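You operate a simulated robot arm through the tools that you are given. There is no shell and no other tool. Be economical: measure what you need, move in short steps, check, and stop when the job is done.

You are at the controls of a simulated two-armed robot. One attempt, no reset.

## Task
Put the clear lamp cap labelled "CAP 37" from the clear end of the low steel table on the service bench before the right dispenser and the clear lamp cap marked "CAP 64" in the black tray. Take the grey-framed pad and put it on the service bench before the right dispenser. Fetch the blue test card and stand it on the black-framed pad. Put the clear beaker in the inside of the dark grey sink. Stack the green can labelled "mint" from the top of the test bench on top of the green can marked "kiwi". Pull the glass door of the white machine open. Do these in any order. Set down upright: clear lamp cap, blue test card, clear beaker.

It is judged by the outcome, as a careful person would: the job done as asked, and still so three seconds after it is handed in. It fails if anything else is knocked over, pushed out of place, dropped, spilled or broken. A push-on lid holds only when it is set on centred and level and pressed home; a screw cap is set on level and turned clockwise until tight.

## Robot
Two 6-joint arms with two-finger parallel grippers on one trunk, on a base that drives. Base frame: it is fixed to the floor where the robot stands at the start and does not move with it; the origin is under the middle of the robot, x ahead of it, y to its left, z up; the surface under the hand at the start is at about z = 62. Lengths are in cm, angles in rad, forces in N, time in s.
The left shoulder is at the start at [-7.7, 17.7, 83.2], the right one opposite. With the tool pointing down near the work surface each hand reaches from about 34 to 74 cm from the robot's upright axis, wherever it stands, measured 20 degrees to its own side. Places, roughly: black tray (24x20 cm) [-14, -488, 80]; black-framed pad (9x6x2 cm) [40, 0, 60]; blue test card [50, -50, 75]; clear beaker [-200, 600, 75]; clear lamp cap [75, -25, 75]; glass door of the white machine [-360, -430, 130]; green can [-800, 225, 100]; grey-framed pad (9x6x2 cm) [40, -10, 60]; inside of the dark grey sink [-240, 600, 70]; service bench before the right dispenser (22x60 cm [-132, 126, 72]. Payload 1.57 kg a hand.
Tool frame (each hand has its own): the origin (TCP) lies between the finger pads and is the grasp point; the fingertips stand 3 cm ahead of it; z points along the fingers, y is the line along which they close. The gripper opens to 8 cm. The fingers are 1.7 cm wide and 1.2 cm thick; the gripper's body (4 by 8.2 cm) begins 8 cm behind the TCP.
Orientation is that of the tool frame in the base frame, as [roll, pitch, yaw] about the fixed x, y, z axes, in that order (R = Rz(yaw) Ry(pitch) Rx(roll)). With the fingers straight down and closing along the base's y, the tool's x points along the base's -x, its y along +y and its z along -z.

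## Interface
- The arms move only by the tool send_rows. It takes "left_increments", "right_increments" or both (then of equal length, played together; a hand with none holds still); each is a list of rows, each an object (a shift or turn left out is 0, a gripper value left out holds the last) with "dr": the turn, a rotation vector about the base's x, y, z in rad, a list of three; "translation": the shift along the base's x, y, z in cm, a list of three; "gripper": the closure in counts, from 0 (fully open) to 255 (shut). In form: [{"dr": [wx, wy, wz], "translation": [tx, ty, tz], "gripper": gripper}, ...]. A call has 1 to 12 rows; each row shifts and turns the commanded pose from where the row before left it. Rows are played at 5 a second. More than 5 cm and 0.15 rad between two rows, or a gripper value outside its range, and nothing of the call is played. A pose out of reach is approached as far as the arm can. The call stops where the force on the tool passes 40 N (or 10 N more than at its start, if that is more) or the arm is blocked; 0.2 s more then pass. The fingers move at their own pace (about 7.2 cm/s each) and stop on an object; they squeeze with about 33 N. The grip force told is the motor's: it shows also when the fingers shut on nothing. Time passes only in rows, and 0.2 s behind the last, so rows that do not move let the fingers close. It gives the time, the measured TCP pose, the force on the tool (base axes), the opening and the grip force at its end, in the units of the frame above (readings bear some noise), with the torque about the TCP (base axes, N m) and any sound that the robot's microphone picked up, and new pictures: "pictures" is both (left out), scene, wrist or none (wrist: the cameras of the hands that moved).
- Cameras (640 x 400 px; columns grow to the right, rows downward): "scene" is now at [1.63, -3.47, 153.85]; the picture's right is [-0.51, -0.86, 0.00], its down [-0.75, 0.45, -0.49] and it looks along [0.42, -0.25, -0.87] (base axes); focal length 252 px, centre (320, 200). "left" rides on the left gripper at [7.2, 0.7, -12.2] in its tool frame; the picture's right is [-0.09, 1.00, 0.00], its down [-0.84, -0.08, -0.54] and it looks along [-0.54, -0.05, 0.84] (tool axes); focal length 238 px, centre (320, 200). "right" rides on the right gripper at [7.2, -0.7, -12.2] in its tool frame; the picture's right is [0.09, 1.00, 0.00], its down [-0.84, 0.08, -0.54] and it looks along [-0.54, 0.05, 0.84] (tool axes); focal length 238 px, centre (320, 200). There is no depth. A picture from a camera that has moved, and an enlarged one, comes with that camera's place and axes in the base frame and with its lens.
- raise_lower(by): slides the trunk up (or, below 0, down) by that many cm; the arms and the scene camera ride with it, the base frame stays. It gives what a move gives, with no picture.
- roll_base(legs): drives the robot by 1 to 6 legs, each [ahead, left, turn to the left] in cm, cm and rad, along the robot's own axes; the way and the turn of a leg run together, so that a leg with both is an arc; at most 150 cm and 3.142 rad a leg. The arms and the cameras ride along, it lands a little off, and it stops where it bumps. It gives what a move gives, and a new picture of the scene camera.
- pan_tilt(pan, tilt): turns the head with the scene camera to pan (to the left, within 2.496 rad either way) and tilt (down, from -0.506 to 1.204), counted from straight ahead of the robot. It gives what a move gives, and a new picture of the scene camera.
- inspect(camera, box): a new picture of the part [left, top, right, bottom] of that camera's present view, enlarged. It takes no simulated time.
- close_job(): hands the job in; it is judged then, once.

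Work in short steps. Places have to be worked out from the pictures, the camera data and where the tool is seen: move nearer, look again, correct. Check each grasp and each placing, and mend what went wrong. You have 196 turns and 260 pictures in all, those below and enlarged ones among them. Open the grippers and draw the arms clear of the work before you hand the job in, unless the task says otherwise; then end with one line.

The tools are called as name(argument=value, ...) on one line, values as JSON. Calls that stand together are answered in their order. send_rows: Moves the arms, as the interface text tells. Its arguments: {"type":"object","properties":{"left_increments":{"type":"array","items":{"type":"object","properties":{"dr":{"type":"array","items":{"type":"number"}},"translation":{"type":"array","items":{"type":"number"}},"gripper":{"type":"number"}}}},"right_increments":{"type":"array","items":{"type":"object","properties":{"dr":{"type":"array","items":{"type":"number"}},"translation":{"type":"array","items":{"type":"number"}},"gripper":{"type":"number"}}}},"pictures":{"type":"string","enum":["both","scene","wrist","none"]}},"required":[]} The other tools are called the same way: raise_lower (by) slides the trunk up or down; roll_base (legs) drives the base; pan_tilt (pan, tilt) turns the head that bears the scene camera; inspect (camera, box) takes an enlarged picture of a part of a camera's view; close_job () hands the job in.

At the start:

```text
clock: 0.0
left_position: [43.32, 6.97, 84.44]
left_ee_rot: [3.141, 0.001, 3.141]
left_contact_force: [-0.1, -0.6, 0.1]
left_torque: [-0.01, -0.02, 0.0]
left_width: 8.04
left_finger_force: 0.1
right_position: [43.74, -33.5, 89.1]
right_ee_rot: [3.141, -0.002, 3.141]
right_contact_force: [-0.5, -0.5, 0.2]
right_torque: [0.03, -0.02, -0.03]
right_width: 8.0
right_finger_force: 0.0
trunk travel left (down, up): [-27.5, 5.3]
robot x, y, heading: [-0.07, -0.04, -0.005]
head pan, tilt: [-0.536, 1.065]
```

scene: 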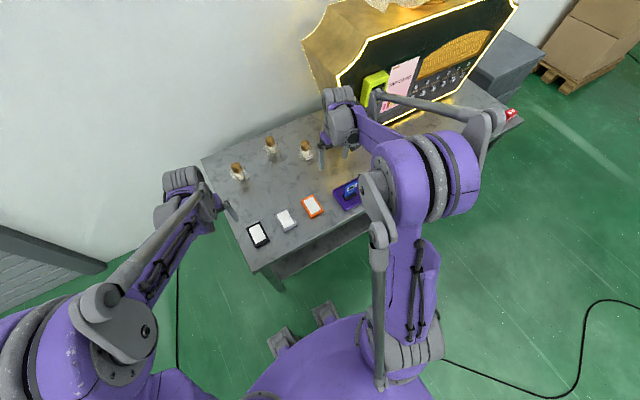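
right: 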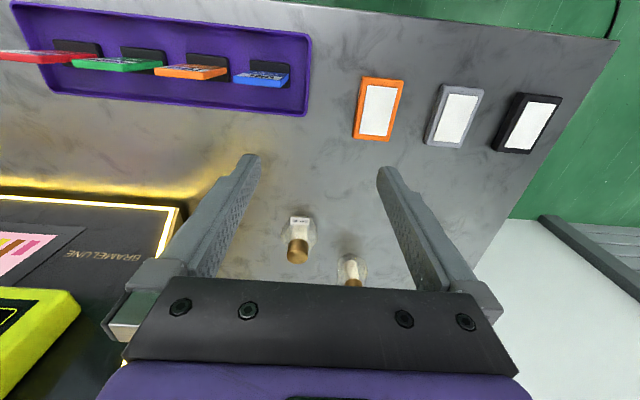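
left: 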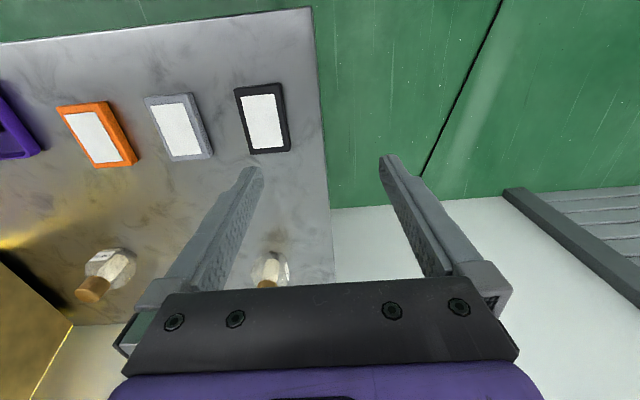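

The pads, test cards and three bulbs are on the low table in front of me. I'll enlarge the bulbs to read their labels.

inspect(camera="right", box=[260, 190, 400, 290])

inspect(camera="left", box=[60, 220, 320, 310])

inspect(camera="scene", box=[200, 100, 360, 250])

inspect(camera="right", box=[0, 0, 320, 200])

```text
4.00 times, centred on (330, 240) of right
camera zoom: at [36.57, -34.16, 101.28], right [-0.09, 1.0, 0.0], down [0.84, 0.08, 0.54], along [0.54, 0.05, -0.84], focal length 953 px, centre (280, 40)
```

zoom: 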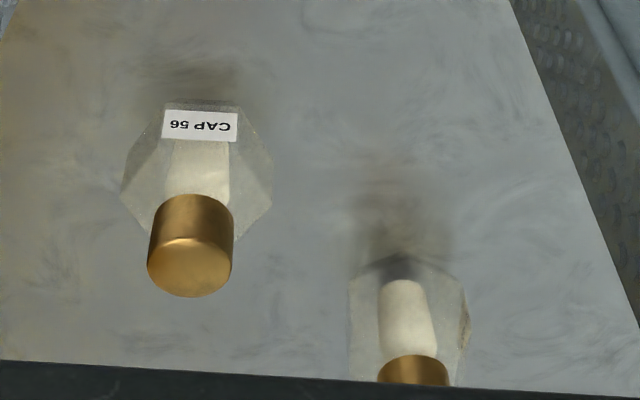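

```text
2.46 times, centred on (190, 265) of left
camera zoom: at [36.14, 7.54, 96.53], right [0.09, 1.0, 0.0], down [0.84, -0.08, 0.54], along [0.54, -0.05, -0.84], focal length 587 px, centre (640, 40)
```

zoom: 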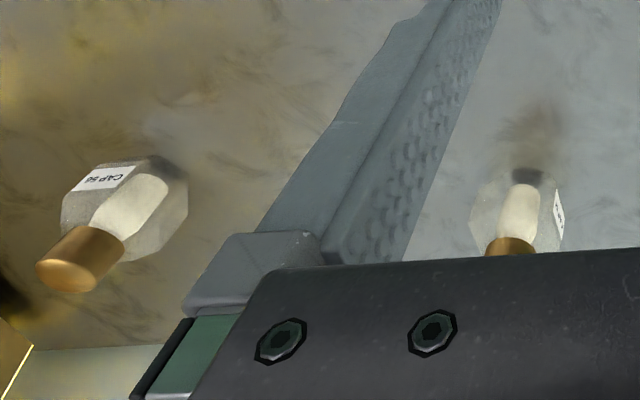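

```text
2.67 times, centred on (280, 175) of scene
camera zoom: at [1.63, -3.47, 153.85], right [-0.51, -0.86, 0.0], down [-0.75, 0.45, -0.49], along [0.42, -0.25, -0.87], focal length 671 px, centre (427, 267)
```

zoom: 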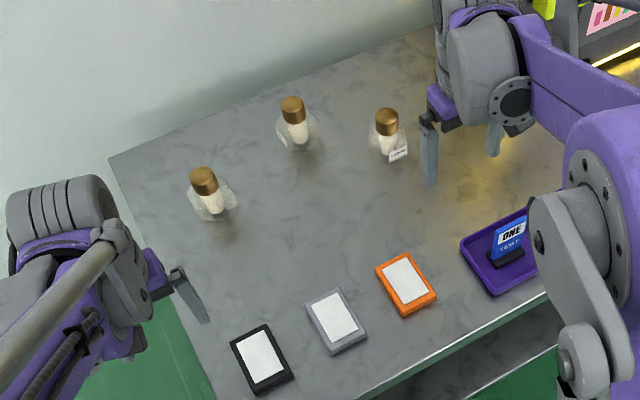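

```text
2.00 times, centred on (160, 100) of right
camera zoom: at [36.57, -34.16, 101.28], right [-0.09, 1.0, 0.0], down [0.84, 0.08, 0.54], along [0.54, 0.05, -0.84], focal length 477 px, centre (640, 400)
```

zoom: 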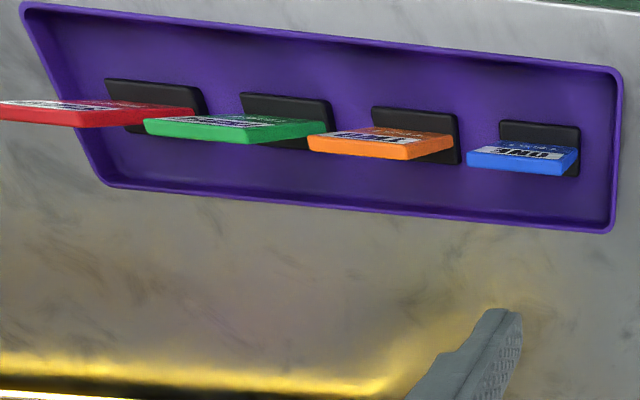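

CAP 56 is the right-hand bulb. The left bulb's label faces +y, so I turn the left hand to read it from the left side.

send_rows(left_increments=[{"translation": [-1, 3, 1], "dr": [0, 0, -0.15]}, {"translation": [-1, 3, 1], "dr": [0, 0, -0.15]}, {"translation": [-1, 3, 1], "dr": [0, 0, -0.15]}, {"translation": [-1, 3, 1], "dr": [0, 0, -0.15]}, {"translation": [0, 2, 0], "dr": [0, 0, -0.15]}], pictures="wrist")

```text
clock: 1.2
left_position: [39.34, 21.12, 88.44]
left_ee_rot: [-3.142, 0.0, 2.389]
left_contact_force: [-0.6, 0.4, -0.2]
left_torque: [0.0, -0.01, 0.03]
left_width: 8.03
left_finger_force: 0.0
right_position: [43.76, -33.61, 89.02]
right_ee_rot: [3.142, -0.001, -3.14]
right_contact_force: [-0.1, 0.2, 0.7]
right_torque: [-0.01, 0.02, 0.02]
right_width: 8.0
right_finger_force: 0.0
trunk travel left (down, up): [-27.5, 5.3]
robot x, y, heading: [-0.04, 0.11, 0.0]
head pan, tilt: [-0.536, 1.065]
camera left: at [34.54, 26.33, 100.59], right [0.75, 0.66, 0.0], down [0.56, -0.63, 0.54], along [0.36, -0.41, -0.84], focal length 238 px, centre (320, 200)
```

left: 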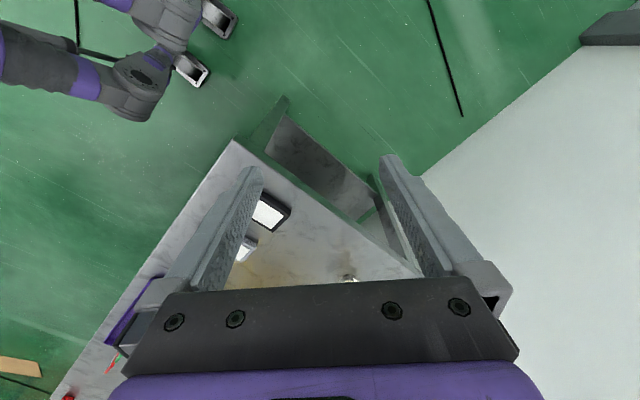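

The bulb is hidden behind the gripper body. I tilt the fingers up toward it.

send_rows(left_increments=[{"dr": [-0.11, -0.095, 0]}, {"dr": [-0.11, -0.095, 0]}, {"dr": [-0.11, -0.095, 0]}, {"dr": [-0.11, -0.095, 0]}], pictures="wrist")

```text
clock: 2.2
left_position: [39.28, 21.02, 88.52]
left_ee_rot: [-3.071, 0.58, 2.412]
left_contact_force: [-0.5, -0.5, 0.7]
left_torque: [0.01, 0.0, -0.01]
left_width: 7.99
left_finger_force: 0.1
right_position: [43.7, -33.5, 89.17]
right_ee_rot: [-3.141, -0.002, 3.14]
right_contact_force: [-0.4, -0.3, 0.3]
right_torque: [-0.04, 0.0, -0.01]
right_width: 8.02
right_finger_force: 0.1
trunk travel left (down, up): [-27.5, 5.3]
robot x, y, heading: [-0.07, -0.04, -0.001]
head pan, tilt: [-0.536, 1.065]
camera left: at [30.9, 30.48, 94.57], right [0.75, 0.66, -0.01], down [0.27, -0.3, 0.92], along [0.61, -0.69, -0.4], focal length 238 px, centre (320, 200)
```

left: 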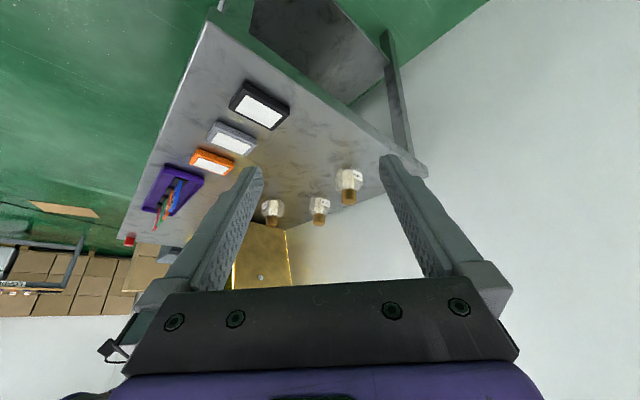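

All three bulbs are now in view, so I enlarge that area.

inspect(camera="left", box=[256, 160, 376, 235])

inspect(camera="left", box=[300, 160, 370, 230])

```text
5.33 times, centred on (316, 198) of left
camera zoom: at [30.9, 30.48, 94.57], right [0.75, 0.66, -0.01], down [0.27, -0.3, 0.92], along [0.61, -0.69, -0.4], focal length 1271 px, centre (341, 213)
```

zoom: 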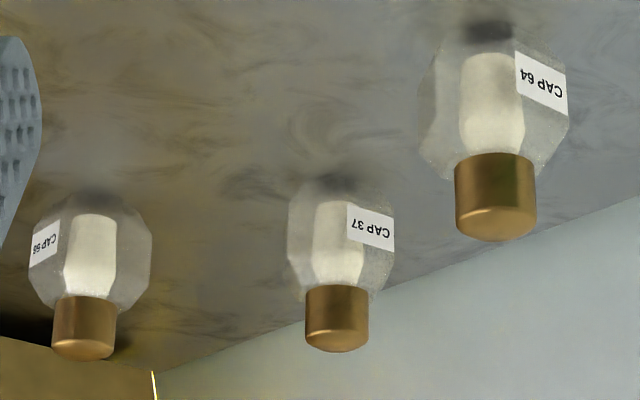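

```text
5.71 times, centred on (335, 195) of left
camera zoom: at [30.9, 30.48, 94.57], right [0.75, 0.66, -0.01], down [0.27, -0.3, 0.92], along [0.61, -0.69, -0.4], focal length 1362 px, centre (234, 229)
```

zoom: 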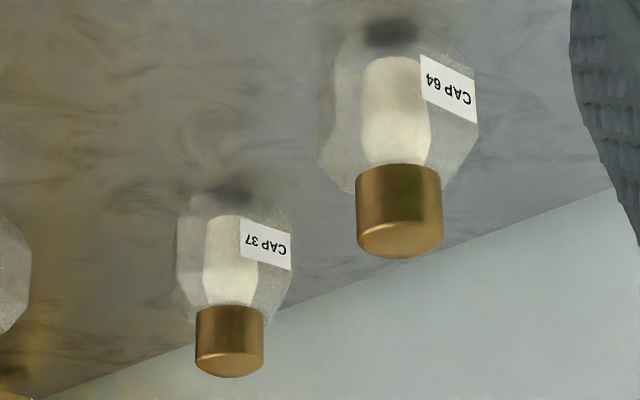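

CAP 64 is the left bulb at about (71,-4.5). CAP 37 is the rear bulb at about (77,-23). Next I bring the right hand near the blue card for a closer look and set the left hand level again.

send_rows(right_increments=[{"translation": [-2, -2, 0]}, {"translation": [-2, -2, 0]}, {"translation": [-2, -2, -1]}, {"translation": [-1, -2, -1]}], left_increments=[{"dr": [0.11, 0.095, 0]}, {"dr": [0.11, 0.095, 0]}, {"dr": [0.11, 0.095, 0]}, {"dr": [0.11, 0.095, 0]}], pictures="wrist")

```text
clock: 3.2
left_position: [39.31, 20.93, 88.53]
left_ee_rot: [3.141, -0.001, 2.395]
left_contact_force: [-0.2, -0.2, 0.6]
left_torque: [0.02, 0.0, -0.01]
left_width: 7.99
left_finger_force: 0.0
right_position: [36.68, -41.6, 87.05]
right_ee_rot: [3.14, -0.001, 3.14]
right_contact_force: [-0.7, -0.3, 0.1]
right_torque: [0.01, 0.0, 0.01]
right_width: 8.03
right_finger_force: 0.0
trunk travel left (down, up): [-27.5, 5.3]
robot x, y, heading: [-0.2, 0.12, 0.001]
head pan, tilt: [-0.536, 1.065]
camera right: at [29.62, -42.21, 99.2], right [-0.09, 1.0, 0.0], down [0.84, 0.08, 0.54], along [0.54, 0.05, -0.84], focal length 238 px, centre (320, 200)
camera left: at [34.55, 26.19, 100.59], right [0.75, 0.67, 0.0], down [0.56, -0.63, 0.54], along [0.36, -0.4, -0.84], focal length 238 px, centre (320, 200)
```

right: 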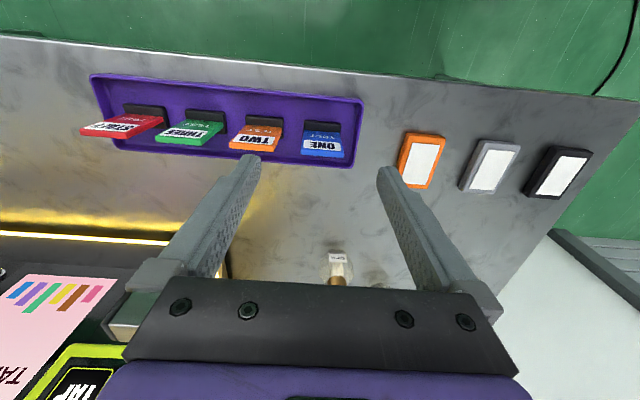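
left: 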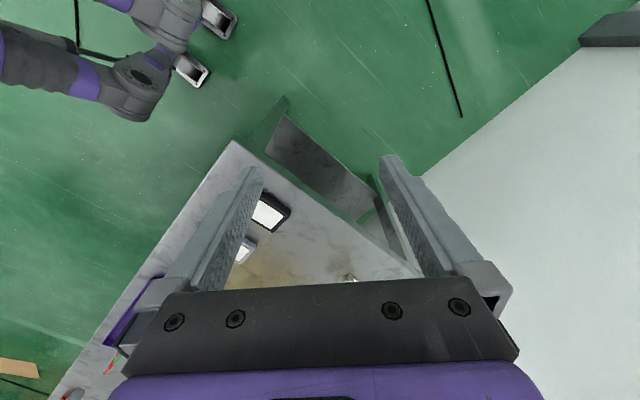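

inspect(camera="right", box=[220, 80, 380, 180])

inspect(camera="right", box=[380, 110, 620, 210])

```text
4.00 times, centred on (300, 130) of right
camera zoom: at [29.62, -42.21, 99.2], right [-0.09, 1.0, 0.0], down [0.84, 0.08, 0.54], along [0.54, 0.05, -0.84], focal length 953 px, centre (400, 480)
```

zoom: 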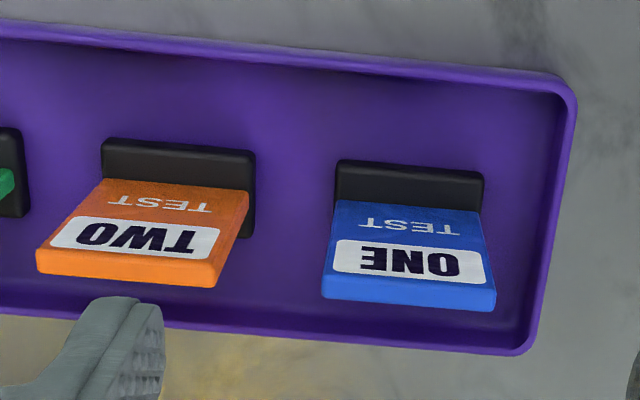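

```text
2.67 times, centred on (500, 160) of right
camera zoom: at [29.62, -42.21, 99.2], right [-0.09, 1.0, 0.0], down [0.84, 0.08, 0.54], along [0.54, 0.05, -0.84], focal length 636 px, centre (-160, 307)
```

zoom: 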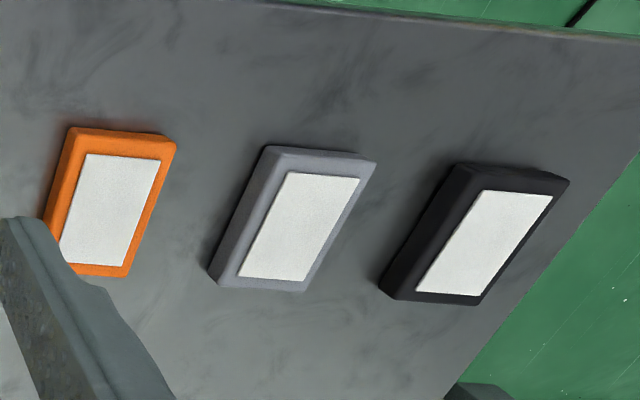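

The blue card stands on a black foot, with the card plate at x≈40.3, y≈-41.2 and its top at z≈73. I turn the right hand 90° above it so the fingers close along x, and shift the left hand away.

send_rows(right_increments=[{"translation": [0.4, 0.05, 0], "dr": [0, 0, -0.1428]}, {"translation": [0.4, 0.05, 0], "dr": [0, 0, -0.1428]}, {"translation": [0.4, 0.05, 0], "dr": [0, 0, -0.1428]}, {"translation": [0.4, 0.05, 0], "dr": [0, 0, -0.1428]}, {"translation": [0.4, 0.05, 0], "dr": [0, 0, -0.1428]}, {"translation": [0.4, 0.05, 0], "dr": [0, 0, -0.1428]}, {"translation": [0.4, 0.05, 0], "dr": [0, 0, -0.1428]}, {"translation": [0.4, 0.05, 0], "dr": [0, 0, -0.1428]}, {"translation": [0.4, 0.0, 0], "dr": [0, 0, -0.1428]}, {"translation": [0, 0, -1], "dr": [0, 0, -0.1428]}, {"translation": [0, 0, -1], "dr": [0, 0, -0.1428]}], left_increments=[{"translation": [0, 2, 0], "dr": [0, 0, 0.15]}, {"translation": [0, 2, 0], "dr": [0, 0, 0.15]}, {"translation": [0, 2, 0], "dr": [0, 0, 0.15]}, {"translation": [0, 2, 0], "dr": [0, 0, 0.15]}, {"translation": [0, 2, 0], "dr": [0, 0, 0.15]}, {}, {}, {}, {}, {}, {}], pictures="both")

```text
clock: 5.6
left_position: [39.22, 31.05, 88.47]
left_ee_rot: [-3.141, 0.0, 3.141]
left_contact_force: [-0.1, 0.6, 0.0]
left_torque: [-0.01, 0.0, -0.02]
left_width: 8.0
left_finger_force: 0.2
right_position: [40.3, -41.1, 85.02]
right_ee_rot: [-3.141, -0.001, 1.569]
right_contact_force: [1.4, 0.2, 1.2]
right_torque: [-0.01, 0.0, 0.02]
right_width: 8.0
right_finger_force: 0.1
trunk travel left (down, up): [-27.5, 5.3]
robot x, y, heading: [0.06, -0.05, -0.002]
head pan, tilt: [-0.536, 1.065]
camera scene: at [1.65, -3.49, 153.85], right [-0.51, -0.86, 0.0], down [-0.75, 0.45, -0.49], along [0.42, -0.25, -0.87], focal length 252 px, centre (320, 200)
camera right: at [39.73, -33.91, 97.24], right [1.0, 0.09, 0.0], down [0.08, -0.84, 0.54], along [0.05, -0.54, -0.84], focal length 238 px, centre (320, 200)
camera left: at [32.18, 31.52, 100.54], right [0.09, 1.0, 0.0], down [0.84, -0.08, 0.54], along [0.54, -0.05, -0.84], focal length 238 px, centre (320, 200)
```

scene: 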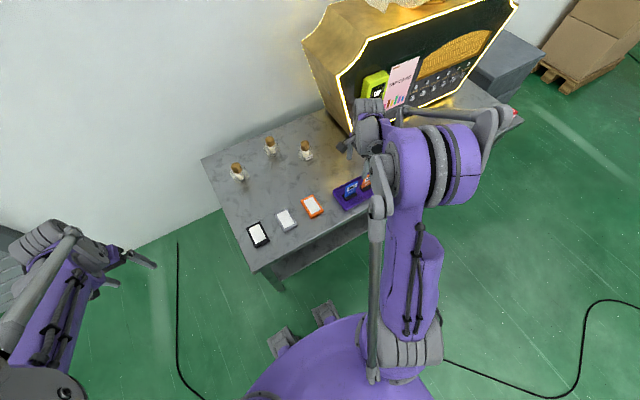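
right: 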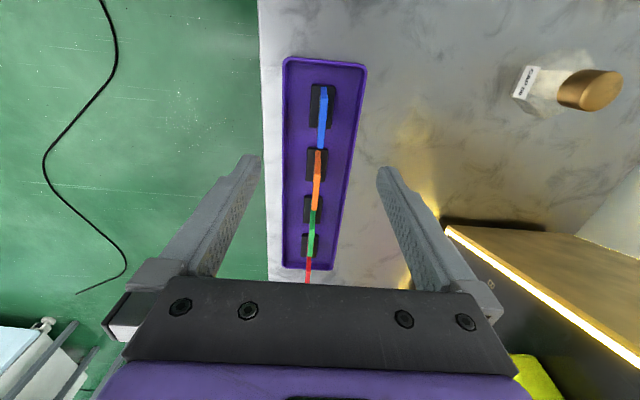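
left: 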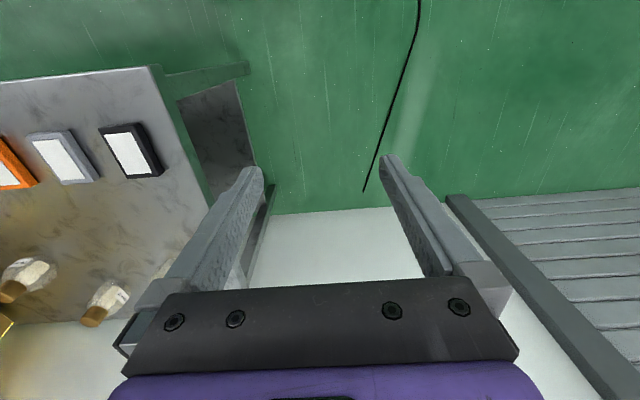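

inspect(camera="right", box=[270, 60, 390, 160])

```text
4.00 times, centred on (330, 110) of right
camera zoom: at [39.73, -33.91, 97.24], right [1.0, 0.09, 0.0], down [0.08, -0.84, 0.54], along [0.05, -0.54, -0.84], focal length 953 px, centre (280, 560)
```

zoom: 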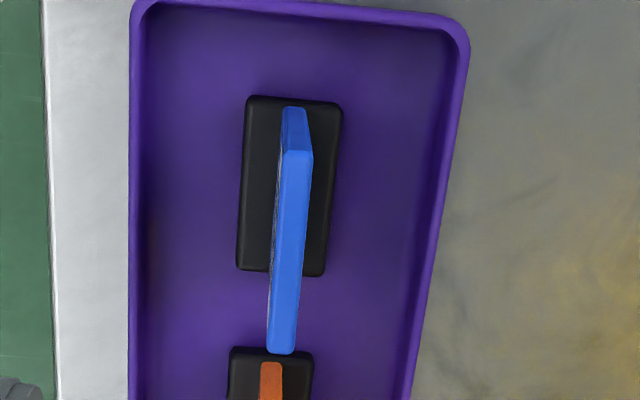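

The card's top edge is centred at about (40.5,-40.4). I lower the hand and grip it.

send_rows(right_increments=[{"translation": [0.2, 0.7, -4]}, {"translation": [0, 0, -4]}, {"translation": [0, 0, -3.5]}, {"translation": [0, 0, -3]}, {"gripper": 255}, {"gripper": 255}, {"gripper": 255}], pictures="wrist")

```text
clock: 7.2
left_position: [39.29, 31.03, 88.45]
left_ee_rot: [-3.141, 0.001, 3.141]
left_contact_force: [-0.2, 0.4, 0.2]
left_torque: [0.01, 0.03, 0.01]
left_width: 7.99
left_finger_force: 0.1
right_position: [40.56, -40.53, 70.57]
right_ee_rot: [3.14, 0.001, 1.572]
right_contact_force: [0.3, -0.6, 0.3]
right_torque: [0.0, 0.03, 0.02]
right_width: 0.75
right_finger_force: 24.1
trunk travel left (down, up): [-27.5, 5.3]
robot x, y, heading: [-0.21, 0.31, -0.002]
head pan, tilt: [-0.536, 1.065]
camera right: at [39.91, -33.27, 82.73], right [1.0, 0.09, 0.0], down [0.08, -0.84, 0.54], along [0.05, -0.54, -0.84], focal length 238 px, centre (320, 200)
```

right: 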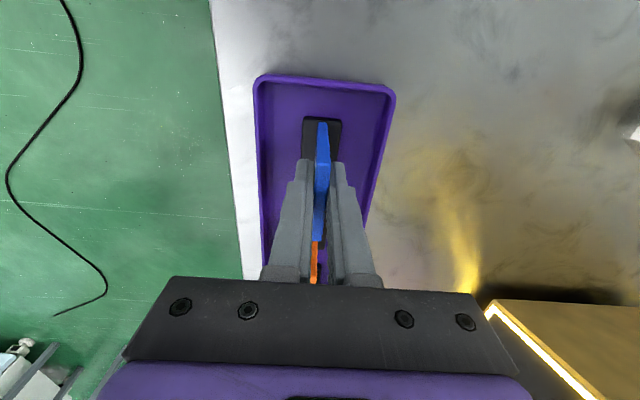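

The card is gripped at 0.75 cm opening. I lift it and carry it toward the black pad while turning the hand back.

send_rows(right_increments=[{"translation": [0, 0, 3]}, {"translation": [0, 0, 4]}, {"translation": [0, 0, 4]}, {"translation": [0, 3, 1], "dr": [0, 0, 0.15]}, {"translation": [0, 4, 0], "dr": [0, 0, 0.15]}, {"translation": [0, 4, 0], "dr": [0, 0, 0.15]}, {"translation": [0, 4, 0], "dr": [0, 0, 0.15]}, {"translation": [0, 4, 0], "dr": [0, 0, 0.15]}, {"translation": [0, 4, 0], "dr": [0, 0, 0.15]}, {"translation": [0, 4, 0], "dr": [0, 0, 0.15]}], pictures="none")

send_rows(right_increments=[{"translation": [0.5, 2, 0], "dr": [0, 0, 0.15]}, {"translation": [0.5, 2, 0], "dr": [0, 0, 0.15]}, {"translation": [0.5, 2, 0], "dr": [0, 0, 0.15]}, {"translation": [0.0, 2, 0], "dr": [0, 0, 0.07]}], pictures="both")

```text
clock: 9.4
left_position: [39.35, 31.04, 88.43]
left_ee_rot: [3.141, 0.001, 3.14]
left_contact_force: [-0.3, 0.1, 0.2]
left_torque: [-0.02, -0.03, 0.0]
left_width: 7.98
left_finger_force: 0.1
right_position: [40.58, -13.4, 82.64]
right_ee_rot: [-3.141, -0.001, 2.624]
right_contact_force: [-0.4, 0.5, 0.1]
right_torque: [-0.02, 0.01, -0.01]
right_width: 0.73
right_finger_force: 26.4
trunk travel left (down, up): [-27.5, 5.3]
robot x, y, heading: [0.27, 0.23, -0.003]
head pan, tilt: [-0.536, 1.065]
```

```text
clock: 10.4
left_position: [39.42, 30.96, 88.4]
left_ee_rot: [3.141, 0.0, 3.14]
left_contact_force: [-0.7, 0.3, -1.8]
left_torque: [0.01, -0.01, 0.01]
left_width: 8.03
left_finger_force: 0.1
right_position: [42.04, -5.37, 82.66]
right_ee_rot: [-3.14, 0.0, -3.141]
right_contact_force: [-0.1, -0.1, -0.9]
right_torque: [0.02, -0.03, -0.02]
right_width: 0.75
right_finger_force: 26.6
trunk travel left (down, up): [-27.5, 5.3]
robot x, y, heading: [0.0, -0.25, -0.003]
head pan, tilt: [-0.536, 1.065]
camera scene: at [1.63, -3.43, 153.85], right [-0.51, -0.86, 0.0], down [-0.75, 0.45, -0.49], along [0.42, -0.25, -0.87], focal length 252 px, centre (320, 200)
camera right: at [34.91, -6.03, 94.82], right [-0.09, 1.0, 0.0], down [0.84, 0.08, 0.54], along [0.54, 0.05, -0.84], focal length 238 px, centre (320, 200)
```

scene: 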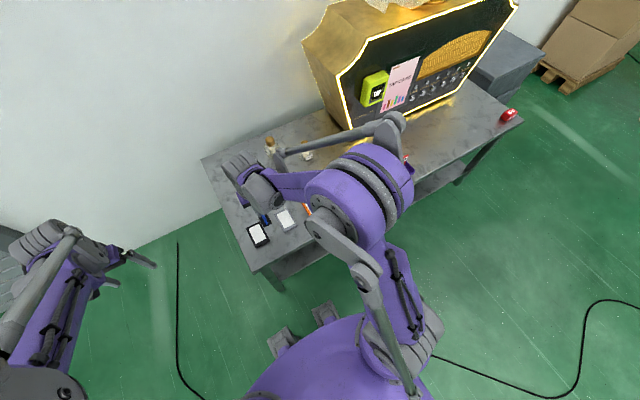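
right: 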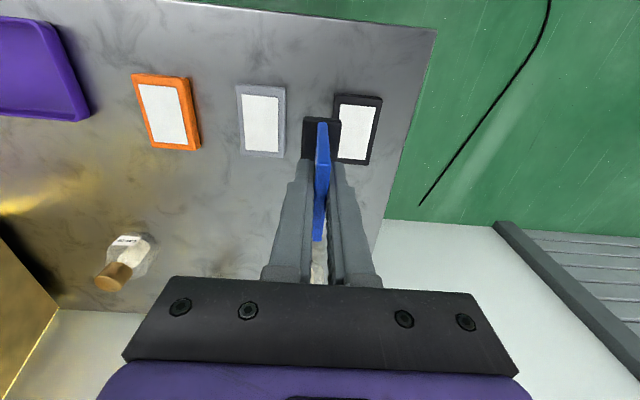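

The pad is centred at about (43.6,-0.7). I move over it and descend to just above contact.

send_rows(right_increments=[{"translation": [0.8, 2.3, 0]}, {"translation": [0.8, 2.3, 0]}, {"translation": [0, 0, -4]}, {"translation": [0, 0, -3.5]}, {}], pictures="wrist")

```text
clock: 11.6
left_position: [39.34, 30.89, 88.51]
left_ee_rot: [3.141, 0.0, -3.141]
left_contact_force: [-0.2, -0.1, 0.3]
left_torque: [0.01, -0.01, -0.03]
left_width: 8.01
left_finger_force: 0.0
right_position: [43.58, -0.78, 75.02]
right_ee_rot: [3.14, 0.0, 3.141]
right_contact_force: [-0.2, -0.3, -0.8]
right_torque: [-0.01, 0.03, 0.0]
right_width: 0.7
right_finger_force: 26.6
trunk travel left (down, up): [-27.5, 5.3]
robot x, y, heading: [-0.29, 0.3, 0.001]
head pan, tilt: [-0.536, 1.065]
camera right: at [36.43, -1.45, 87.24], right [-0.09, 1.0, 0.0], down [0.84, 0.08, 0.54], along [0.54, 0.05, -0.84], focal length 238 px, centre (320, 200)
```

right: 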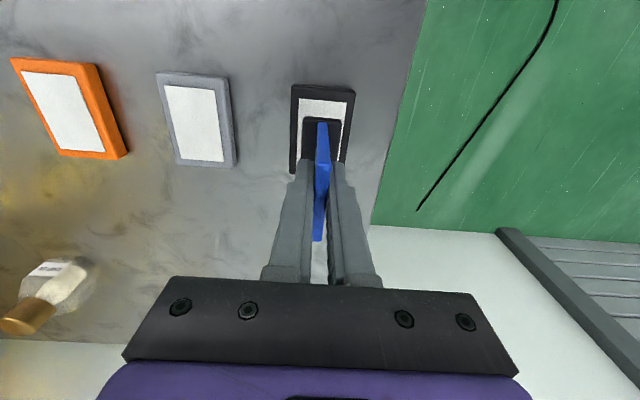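

The foot is well centred over the pad. I lower it slowly until contact.

send_rows(right_increments=[{"translation": [0, 0, -0.8]}, {"translation": [0, 0, -0.5]}, {"translation": [0, 0, -0.4]}, {"translation": [0, 0, -0.3]}, {"translation": [0, 0, -0.3]}, {}], pictures="wrist")

```text
clock: 13.0
left_position: [39.3, 31.02, 88.35]
left_ee_rot: [-3.141, -0.001, 3.141]
left_contact_force: [-0.3, -0.2, 0.2]
left_torque: [0.0, 0.02, 0.01]
left_width: 8.03
left_finger_force: 0.1
right_position: [43.68, -0.84, 72.71]
right_ee_rot: [-3.141, 0.0, 3.14]
right_contact_force: [0.1, 0.4, -0.6]
right_torque: [-0.02, 0.0, 0.02]
right_width: 0.72
right_finger_force: 26.7
trunk travel left (down, up): [-27.5, 5.3]
robot x, y, heading: [-0.22, 0.3, -0.003]
head pan, tilt: [-0.536, 1.065]
camera right: at [36.48, -1.44, 84.99], right [-0.09, 1.0, 0.0], down [0.84, 0.08, 0.54], along [0.54, 0.05, -0.84], focal length 238 px, centre (320, 200)
```

right: 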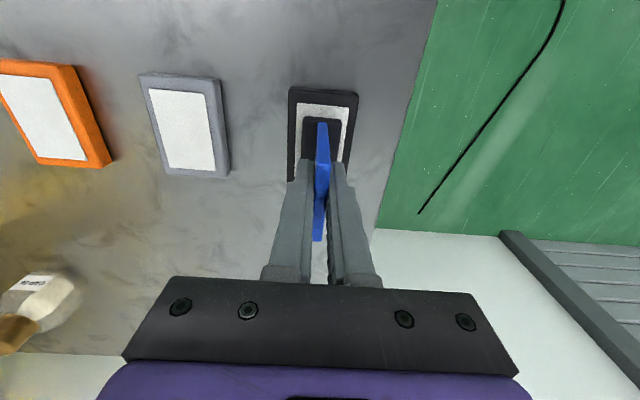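

No contact yet, so I go on down in small steps.

send_rows(right_increments=[{"translation": [0, 0, -0.3]}, {"translation": [0, 0, -0.3]}, {"translation": [0, 0, -0.3]}, {}], pictures="none")

```text
clock: 14.0
left_position: [39.18, 31.08, 88.54]
left_ee_rot: [3.14, 0.003, -3.142]
left_contact_force: [0.5, 0.5, -0.1]
left_torque: [0.02, 0.01, -0.01]
left_width: 8.01
left_finger_force: 0.0
right_position: [43.7, -0.78, 72.1]
right_ee_rot: [3.141, 0.002, 3.14]
right_contact_force: [3.2, -0.3, 26.6]
right_torque: [-0.01, -0.16, 0.0]
right_width: 0.78
right_finger_force: 26.5
trunk travel left (down, up): [-27.5, 5.3]
robot x, y, heading: [-0.08, -0.15, -0.002]
head pan, tilt: [-0.536, 1.065]
```

Contact is at z≈72.2. I ease off slightly, release and lift away.

send_rows(right_increments=[{"translation": [0, 0, 0.25]}, {"gripper": 120}, {"gripper": 120}, {"translation": [0, 0, 4]}, {"translation": [0, 0, 5]}, {"translation": [0, -3, 3]}], pictures="both")

```text
clock: 15.4
left_position: [39.23, 30.95, 88.56]
left_ee_rot: [3.142, 0.0, -3.141]
left_contact_force: [0.3, 0.5, -0.6]
left_torque: [0.0, 0.01, -0.01]
left_width: 7.99
left_finger_force: 0.1
right_position: [43.53, -3.83, 84.2]
right_ee_rot: [3.14, 0.0, 3.14]
right_contact_force: [-0.5, 0.3, -0.4]
right_torque: [0.08, 0.02, -0.04]
right_width: 4.2
right_finger_force: 0.0
trunk travel left (down, up): [-27.5, 5.3]
robot x, y, heading: [-0.18, 0.01, 0.002]
head pan, tilt: [-0.536, 1.065]
camera scene: at [1.58, -3.59, 153.84], right [-0.51, -0.86, 0.0], down [-0.75, 0.45, -0.49], along [0.42, -0.25, -0.87], focal length 252 px, centre (320, 200)
camera right: at [36.38, -4.44, 96.39], right [-0.09, 1.0, 0.0], down [0.84, 0.08, 0.54], along [0.54, 0.05, -0.84], focal length 238 px, centre (320, 200)
```

scene: 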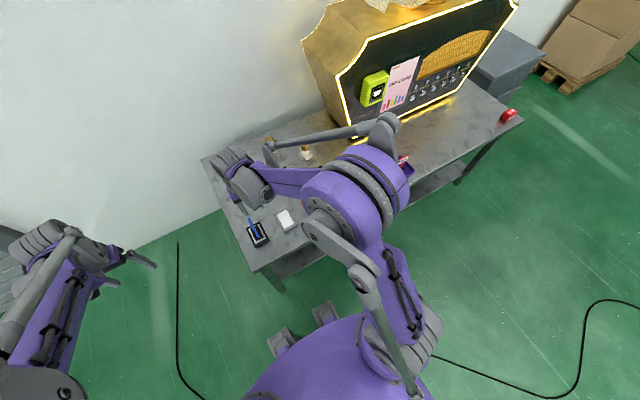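
right: 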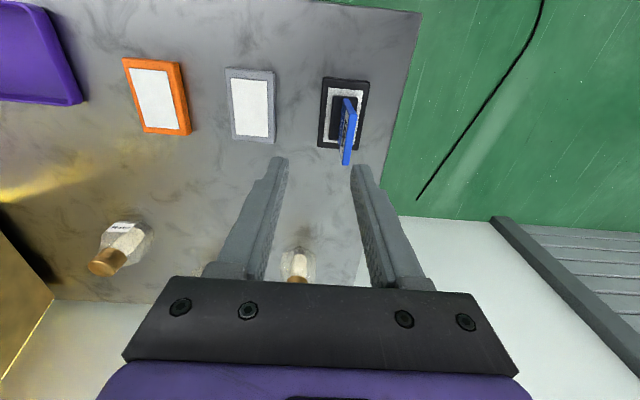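

The card stands on the pad. Next the left hand takes the grey pad (centre ≈ (43.4,-12.6), fingers along y), while the right hand backs off to the right.

send_rows(right_increments=[{"translation": [0, -4, 1]}, {"translation": [0, -4, 1]}, {"translation": [0, -4, 0], "gripper": 0}, {"translation": [0, -4, 0]}, {"translation": [0, -4, 0]}, {"translation": [0, -4, 0]}, {"translation": [0, -4, 0]}, {"translation": [0, -4, 0]}, {}, {}, {}], left_increments=[{"translation": [0.4, -3, 0]}, {"translation": [0.4, -4, 0]}, {"translation": [0.4, -4, 0]}, {"translation": [0.4, -4, 0]}, {"translation": [0.4, -4, 0]}, {"translation": [0.4, -4, 0]}, {"translation": [0.4, -4, 0]}, {"translation": [0.4, -4, 0]}, {"translation": [0.4, -4, 0]}, {"translation": [0.4, -4, 0]}, {"translation": [0.2, -4.6, 0]}], pictures="wrist")

```text
clock: 17.8
left_position: [43.52, -12.73, 88.55]
left_ee_rot: [3.141, 0.0, 3.141]
left_contact_force: [-0.2, -0.2, -0.3]
left_torque: [-0.01, 0.03, -0.03]
left_width: 8.0
left_finger_force: 0.0
right_position: [43.68, -35.71, 86.04]
right_ee_rot: [3.141, 0.0, 3.14]
right_contact_force: [0.5, -0.5, 0.1]
right_torque: [0.0, 0.0, -0.04]
right_width: 8.0
right_finger_force: 0.1
trunk travel left (down, up): [-27.5, 5.3]
robot x, y, heading: [0.07, 0.26, -0.002]
head pan, tilt: [-0.536, 1.065]
camera right: at [36.41, -36.43, 98.25], right [-0.09, 1.0, 0.0], down [0.84, 0.08, 0.54], along [0.54, 0.05, -0.84], focal length 238 px, centre (320, 200)
camera left: at [36.29, -12.17, 100.52], right [0.09, 1.0, 0.0], down [0.84, -0.08, 0.54], along [0.54, -0.05, -0.84], focal length 238 px, centre (320, 200)
```

right: 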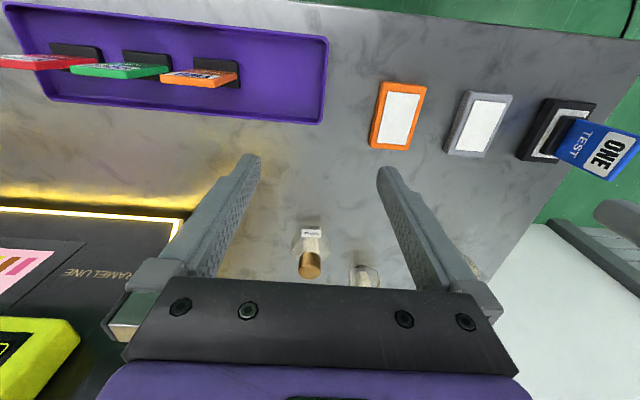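
left: 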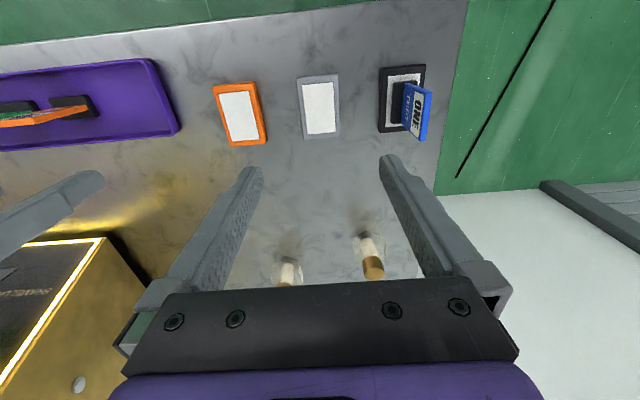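

The hand is aligned over the grey pad at (43.6,-12.8). I descend.

send_rows(left_increments=[{"translation": [0, 0, -5]}, {"translation": [0, 0, -5]}, {"translation": [0, 0, -5]}, {"translation": [0, 0, -3.5]}, {}], pictures="wrist")

```text
clock: 19.0
left_position: [43.32, -12.63, 69.93]
left_ee_rot: [3.141, 0.001, 3.141]
left_contact_force: [-0.9, 0.6, -0.2]
left_torque: [0.02, -0.01, -0.02]
left_width: 8.0
left_finger_force: 0.0
right_position: [43.45, -35.67, 86.15]
right_ee_rot: [-3.142, -0.001, 3.141]
right_contact_force: [0.3, 0.5, 0.0]
right_torque: [-0.03, 0.04, -0.02]
right_width: 7.99
right_finger_force: 0.1
trunk travel left (down, up): [-27.5, 5.3]
robot x, y, heading: [0.41, -0.31, 0.004]
head pan, tilt: [-0.536, 1.065]
camera left: at [36.22, -12.09, 81.97], right [0.09, 1.0, 0.0], down [0.84, -0.08, 0.54], along [0.54, -0.05, -0.84], focal length 238 px, centre (320, 200)
```

left: 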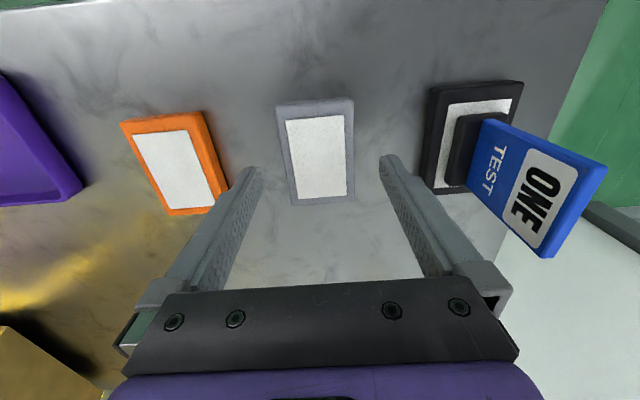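

send_rows(left_increments=[{"translation": [0.1, 0, -2]}, {"translation": [0, 0, -1.6]}, {"translation": [0, 0, -0.8]}, {}, {"gripper": 255}, {"gripper": 255}, {"gripper": 255}], pictures="wrist")

```text
clock: 20.6
left_position: [43.56, -12.7, 65.45]
left_ee_rot: [3.141, 0.0, 3.142]
left_contact_force: [-0.5, -0.2, 0.6]
left_torque: [-0.03, -0.01, 0.0]
left_width: 5.9
left_finger_force: 32.6
right_position: [43.6, -35.68, 86.09]
right_ee_rot: [3.14, -0.002, 3.139]
right_contact_force: [-0.9, 0.6, 0.4]
right_torque: [-0.04, 0.02, 0.05]
right_width: 8.01
right_finger_force: 0.0
trunk travel left (down, up): [-27.5, 5.3]
robot x, y, heading: [0.2, 0.4, 0.001]
head pan, tilt: [-0.536, 1.065]
camera left: at [36.46, -12.09, 77.62], right [0.09, 1.0, 0.0], down [0.84, -0.08, 0.54], along [0.54, -0.05, -0.84], focal length 238 px, centre (320, 200)
```

left: 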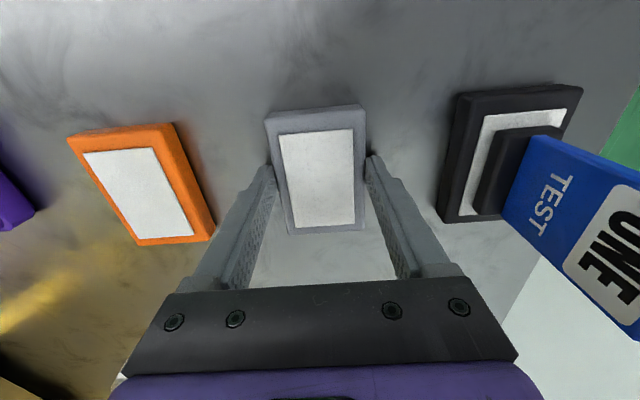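

The pad is gripped at 5.9 cm. I lift it straight up, then move the left arm back to its own side.

send_rows(left_increments=[{"translation": [0, 0, 4]}, {"translation": [0, 0, 5]}, {"translation": [0, 0, 5]}, {"translation": [0, 0, 5]}, {"translation": [0, 0, 5]}, {"translation": [0, 4, 2]}, {"translation": [-0.5, 5, 0]}, {"translation": [-0.5, 5, 0]}, {"translation": [-0.5, 5, 0]}, {"translation": [-0.5, 5, 0]}, {"translation": [-0.5, 5, 0]}, {"translation": [-0.5, 5, 0]}], pictures="wrist")

```text
refused: row 7 steps farther than a row can; nothing moved
```

send_rows(left_increments=[{"translation": [0, 0, 4]}, {"translation": [0, 0, 5]}, {"translation": [0, 0, 5]}, {"translation": [0, 0, 5]}, {"translation": [0, 0, 5]}, {"translation": [0, 4, 2]}, {"translation": [-0.5, 4.9, 0]}, {"translation": [-0.5, 4.9, 0]}, {"translation": [-0.5, 4.9, 0]}, {"translation": [-0.5, 4.9, 0]}, {"translation": [-0.5, 4.9, 0]}, {"translation": [-0.5, 4.9, 0]}], pictures="wrist")

roll_base(legs=[[10, 0, 0]])

```text
clock: 23.2
left_position: [40.6, 20.78, 91.69]
left_ee_rot: [3.141, 0.0, -3.141]
left_contact_force: [0.2, -0.2, -0.2]
left_torque: [-0.02, 0.01, 0.03]
left_width: 5.88
left_finger_force: 33.1
right_position: [43.5, -35.68, 86.04]
right_ee_rot: [-3.142, 0.001, 3.139]
right_contact_force: [-0.7, 0.6, 0.7]
right_torque: [-0.03, -0.03, 0.03]
right_width: 7.98
right_finger_force: 0.1
trunk travel left (down, up): [-27.5, 5.3]
robot x, y, heading: [0.02, 0.13, 0.001]
head pan, tilt: [-0.536, 1.065]
camera left: at [33.39, 21.43, 103.73], right [0.09, 1.0, 0.0], down [0.84, -0.08, 0.54], along [0.54, -0.05, -0.84], focal length 238 px, centre (320, 200)
```

left: 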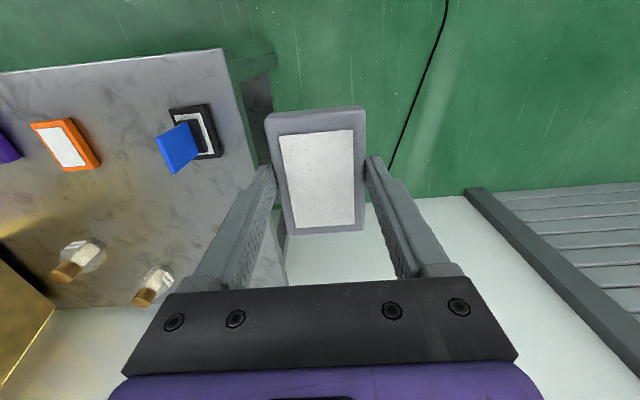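

```text
clock: 24.4
left_position: [47.71, 20.72, 91.64]
left_ee_rot: [3.141, 0.002, -3.141]
left_contact_force: [1.1, 0.5, -1.5]
left_torque: [-0.02, -0.02, -0.02]
left_width: 5.9
left_finger_force: 33.2
right_position: [50.89, -35.7, 86.08]
right_ee_rot: [-3.141, 0.003, 3.142]
right_contact_force: [-0.4, -0.7, -0.6]
right_torque: [-0.06, -0.01, -0.01]
right_width: 7.99
right_finger_force: 0.0
trunk travel left (down, up): [-27.5, 5.3]
robot x, y, heading: [7.12, 0.16, -0.002]
head pan, tilt: [-0.536, 1.065]
stopped in leg 1: the robot was blocked; the commanded pose is now the measured one
camera scene: at [8.67, -3.5, 153.86], right [-0.51, -0.86, 0.0], down [-0.75, 0.45, -0.48], along [0.42, -0.25, -0.87], focal length 252 px, centre (320, 200)
```

scene: 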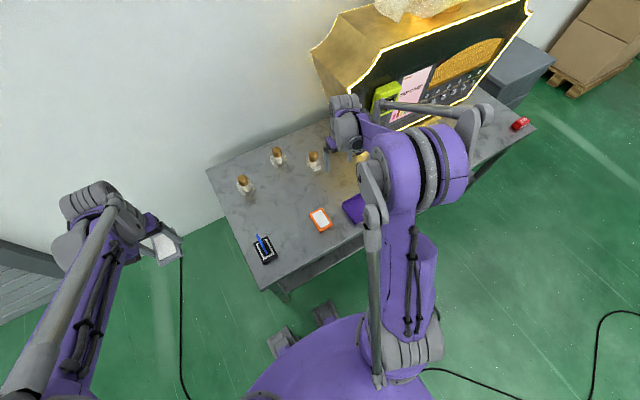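

The base bumped the table at x=7.1, which should be near enough. I send the right hand toward CAP 37.

send_rows(right_increments=[{"translation": [4, 3, 0]}, {"translation": [4, 3, 0]}, {"translation": [4, 3, 0]}, {"translation": [4, 2.5, 0]}, {}], pictures="wrist")

```text
clock: 25.6
left_position: [47.75, 20.74, 91.71]
left_ee_rot: [3.141, 0.0, 3.14]
left_contact_force: [-1.6, 0.6, -1.8]
left_torque: [0.0, -0.04, 0.0]
left_width: 5.87
left_finger_force: 33.1
right_position: [66.66, -24.25, 86.07]
right_ee_rot: [3.141, 0.003, 3.139]
right_contact_force: [-0.3, -0.6, -0.2]
right_torque: [0.06, -0.03, -0.04]
right_width: 8.0
right_finger_force: 0.0
trunk travel left (down, up): [-27.5, 5.3]
robot x, y, heading: [7.17, -0.05, -0.0]
head pan, tilt: [-0.536, 1.065]
camera right: at [59.46, -24.9, 98.26], right [-0.09, 1.0, 0.0], down [0.84, 0.08, 0.54], along [0.54, 0.05, -0.84], focal length 238 px, centre (320, 200)
```

right: 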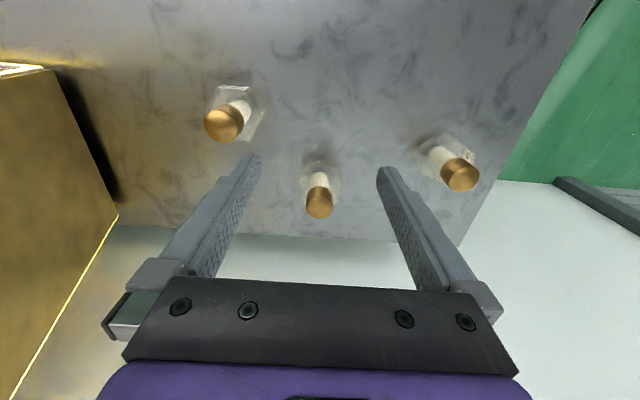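

CAP 37's brass top is at about (77.3,-23.4). I move above it.

send_rows(right_increments=[{"translation": [4, 0.2, 0]}, {"translation": [4, 0.3, 0]}, {"translation": [2.5, 0.3, -1]}, {"translation": [0, 0, -2]}, {}], pictures="wrist")

```text
clock: 26.8
left_position: [47.75, 20.65, 91.59]
left_ee_rot: [-3.141, 0.001, 3.141]
left_contact_force: [0.3, 0.6, 0.1]
left_torque: [-0.01, -0.01, 0.02]
left_width: 5.86
left_finger_force: 33.3
right_position: [76.68, -23.37, 82.91]
right_ee_rot: [-3.14, -0.001, 3.141]
right_contact_force: [-0.3, -0.6, -1.2]
right_torque: [0.02, -0.01, -0.03]
right_width: 8.0
right_finger_force: 0.0
right hand out of reach, approached as far as the arm can: row 3
trunk travel left (down, up): [-27.5, 5.3]
robot x, y, heading: [6.9, 0.05, 0.0]
head pan, tilt: [-0.536, 1.065]
camera right: at [69.47, -24.06, 95.17], right [-0.09, 1.0, 0.0], down [0.84, 0.08, 0.54], along [0.54, 0.05, -0.84], focal length 238 px, centre (320, 200)
```

right: 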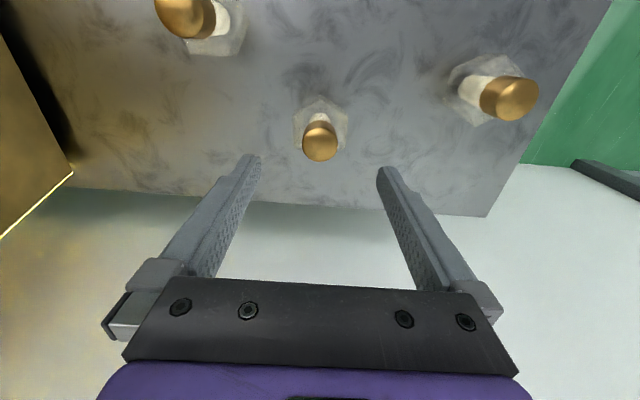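

The triangulated brass top is at (77.3,-23.4), z 72.3. I descend to TCP z≈71.5.

send_rows(right_increments=[{"translation": [0.3, 0, -3]}, {"translation": [0.3, 0, -3]}, {"translation": [0, 0, -3]}, {"translation": [0, 0, -2]}, {}], pictures="wrist")

```text
clock: 28.0
left_position: [47.77, 20.75, 91.61]
left_ee_rot: [3.14, 0.001, -3.141]
left_contact_force: [-0.2, -0.9, -1.4]
left_torque: [-0.01, -0.01, 0.01]
left_width: 5.89
left_finger_force: 33.0
right_position: [77.11, -23.32, 71.8]
right_ee_rot: [3.141, 0.002, 3.139]
right_contact_force: [-0.3, 0.3, 0.5]
right_torque: [-0.01, 0.01, -0.02]
right_width: 8.0
right_finger_force: 0.0
trunk travel left (down, up): [-27.5, 5.3]
robot x, y, heading: [7.17, 0.29, -0.005]
head pan, tilt: [-0.536, 1.065]
camera right: at [70.03, -24.02, 84.1], right [-0.09, 1.0, 0.0], down [0.84, 0.08, 0.54], along [0.54, 0.05, -0.84], focal length 238 px, centre (320, 200)
```

right: 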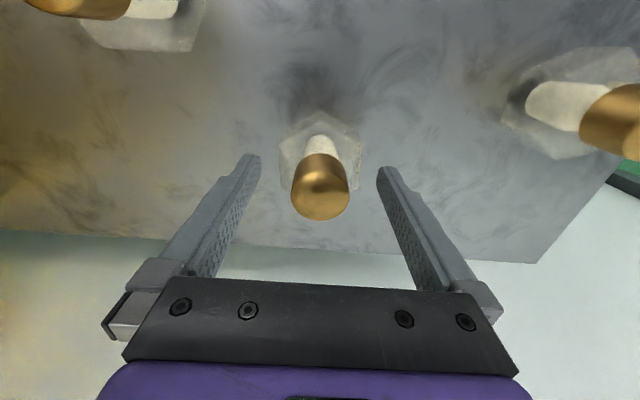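

send_rows(right_increments=[{"gripper": 255}, {"gripper": 255}, {"gripper": 255}, {"gripper": 255}, {"translation": [0, 0, 3]}, {"translation": [0, 0, 4]}, {"translation": [-1, 0, 4]}], pictures="wrist")

```text
clock: 29.6
left_position: [47.66, 20.74, 91.69]
left_ee_rot: [3.141, 0.002, -3.141]
left_contact_force: [-0.3, 0.5, 0.1]
left_torque: [0.03, -0.03, 0.01]
left_width: 5.87
left_finger_force: 32.3
right_position: [76.2, -23.41, 83.04]
right_ee_rot: [3.141, 0.002, 3.14]
right_contact_force: [-0.9, 0.3, -0.8]
right_torque: [0.0, -0.01, 0.03]
right_width: 3.66
right_finger_force: 33.0
trunk travel left (down, up): [-27.5, 5.3]
robot x, y, heading: [6.92, -0.25, -0.001]
head pan, tilt: [-0.536, 1.065]
camera right: at [69.01, -24.07, 95.2], right [-0.09, 1.0, 0.0], down [0.84, 0.08, 0.54], along [0.54, 0.05, -0.84], focal length 238 px, centre (320, 200)
```

right: 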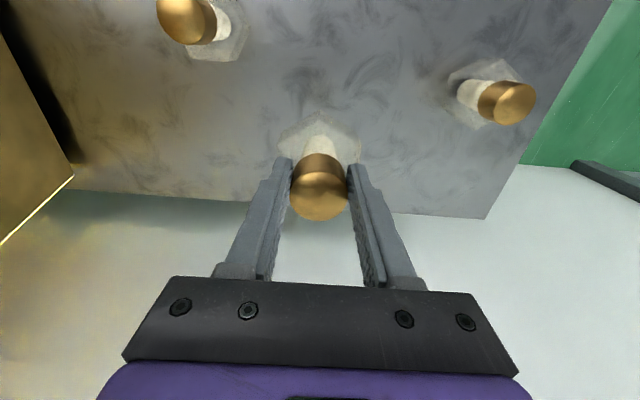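

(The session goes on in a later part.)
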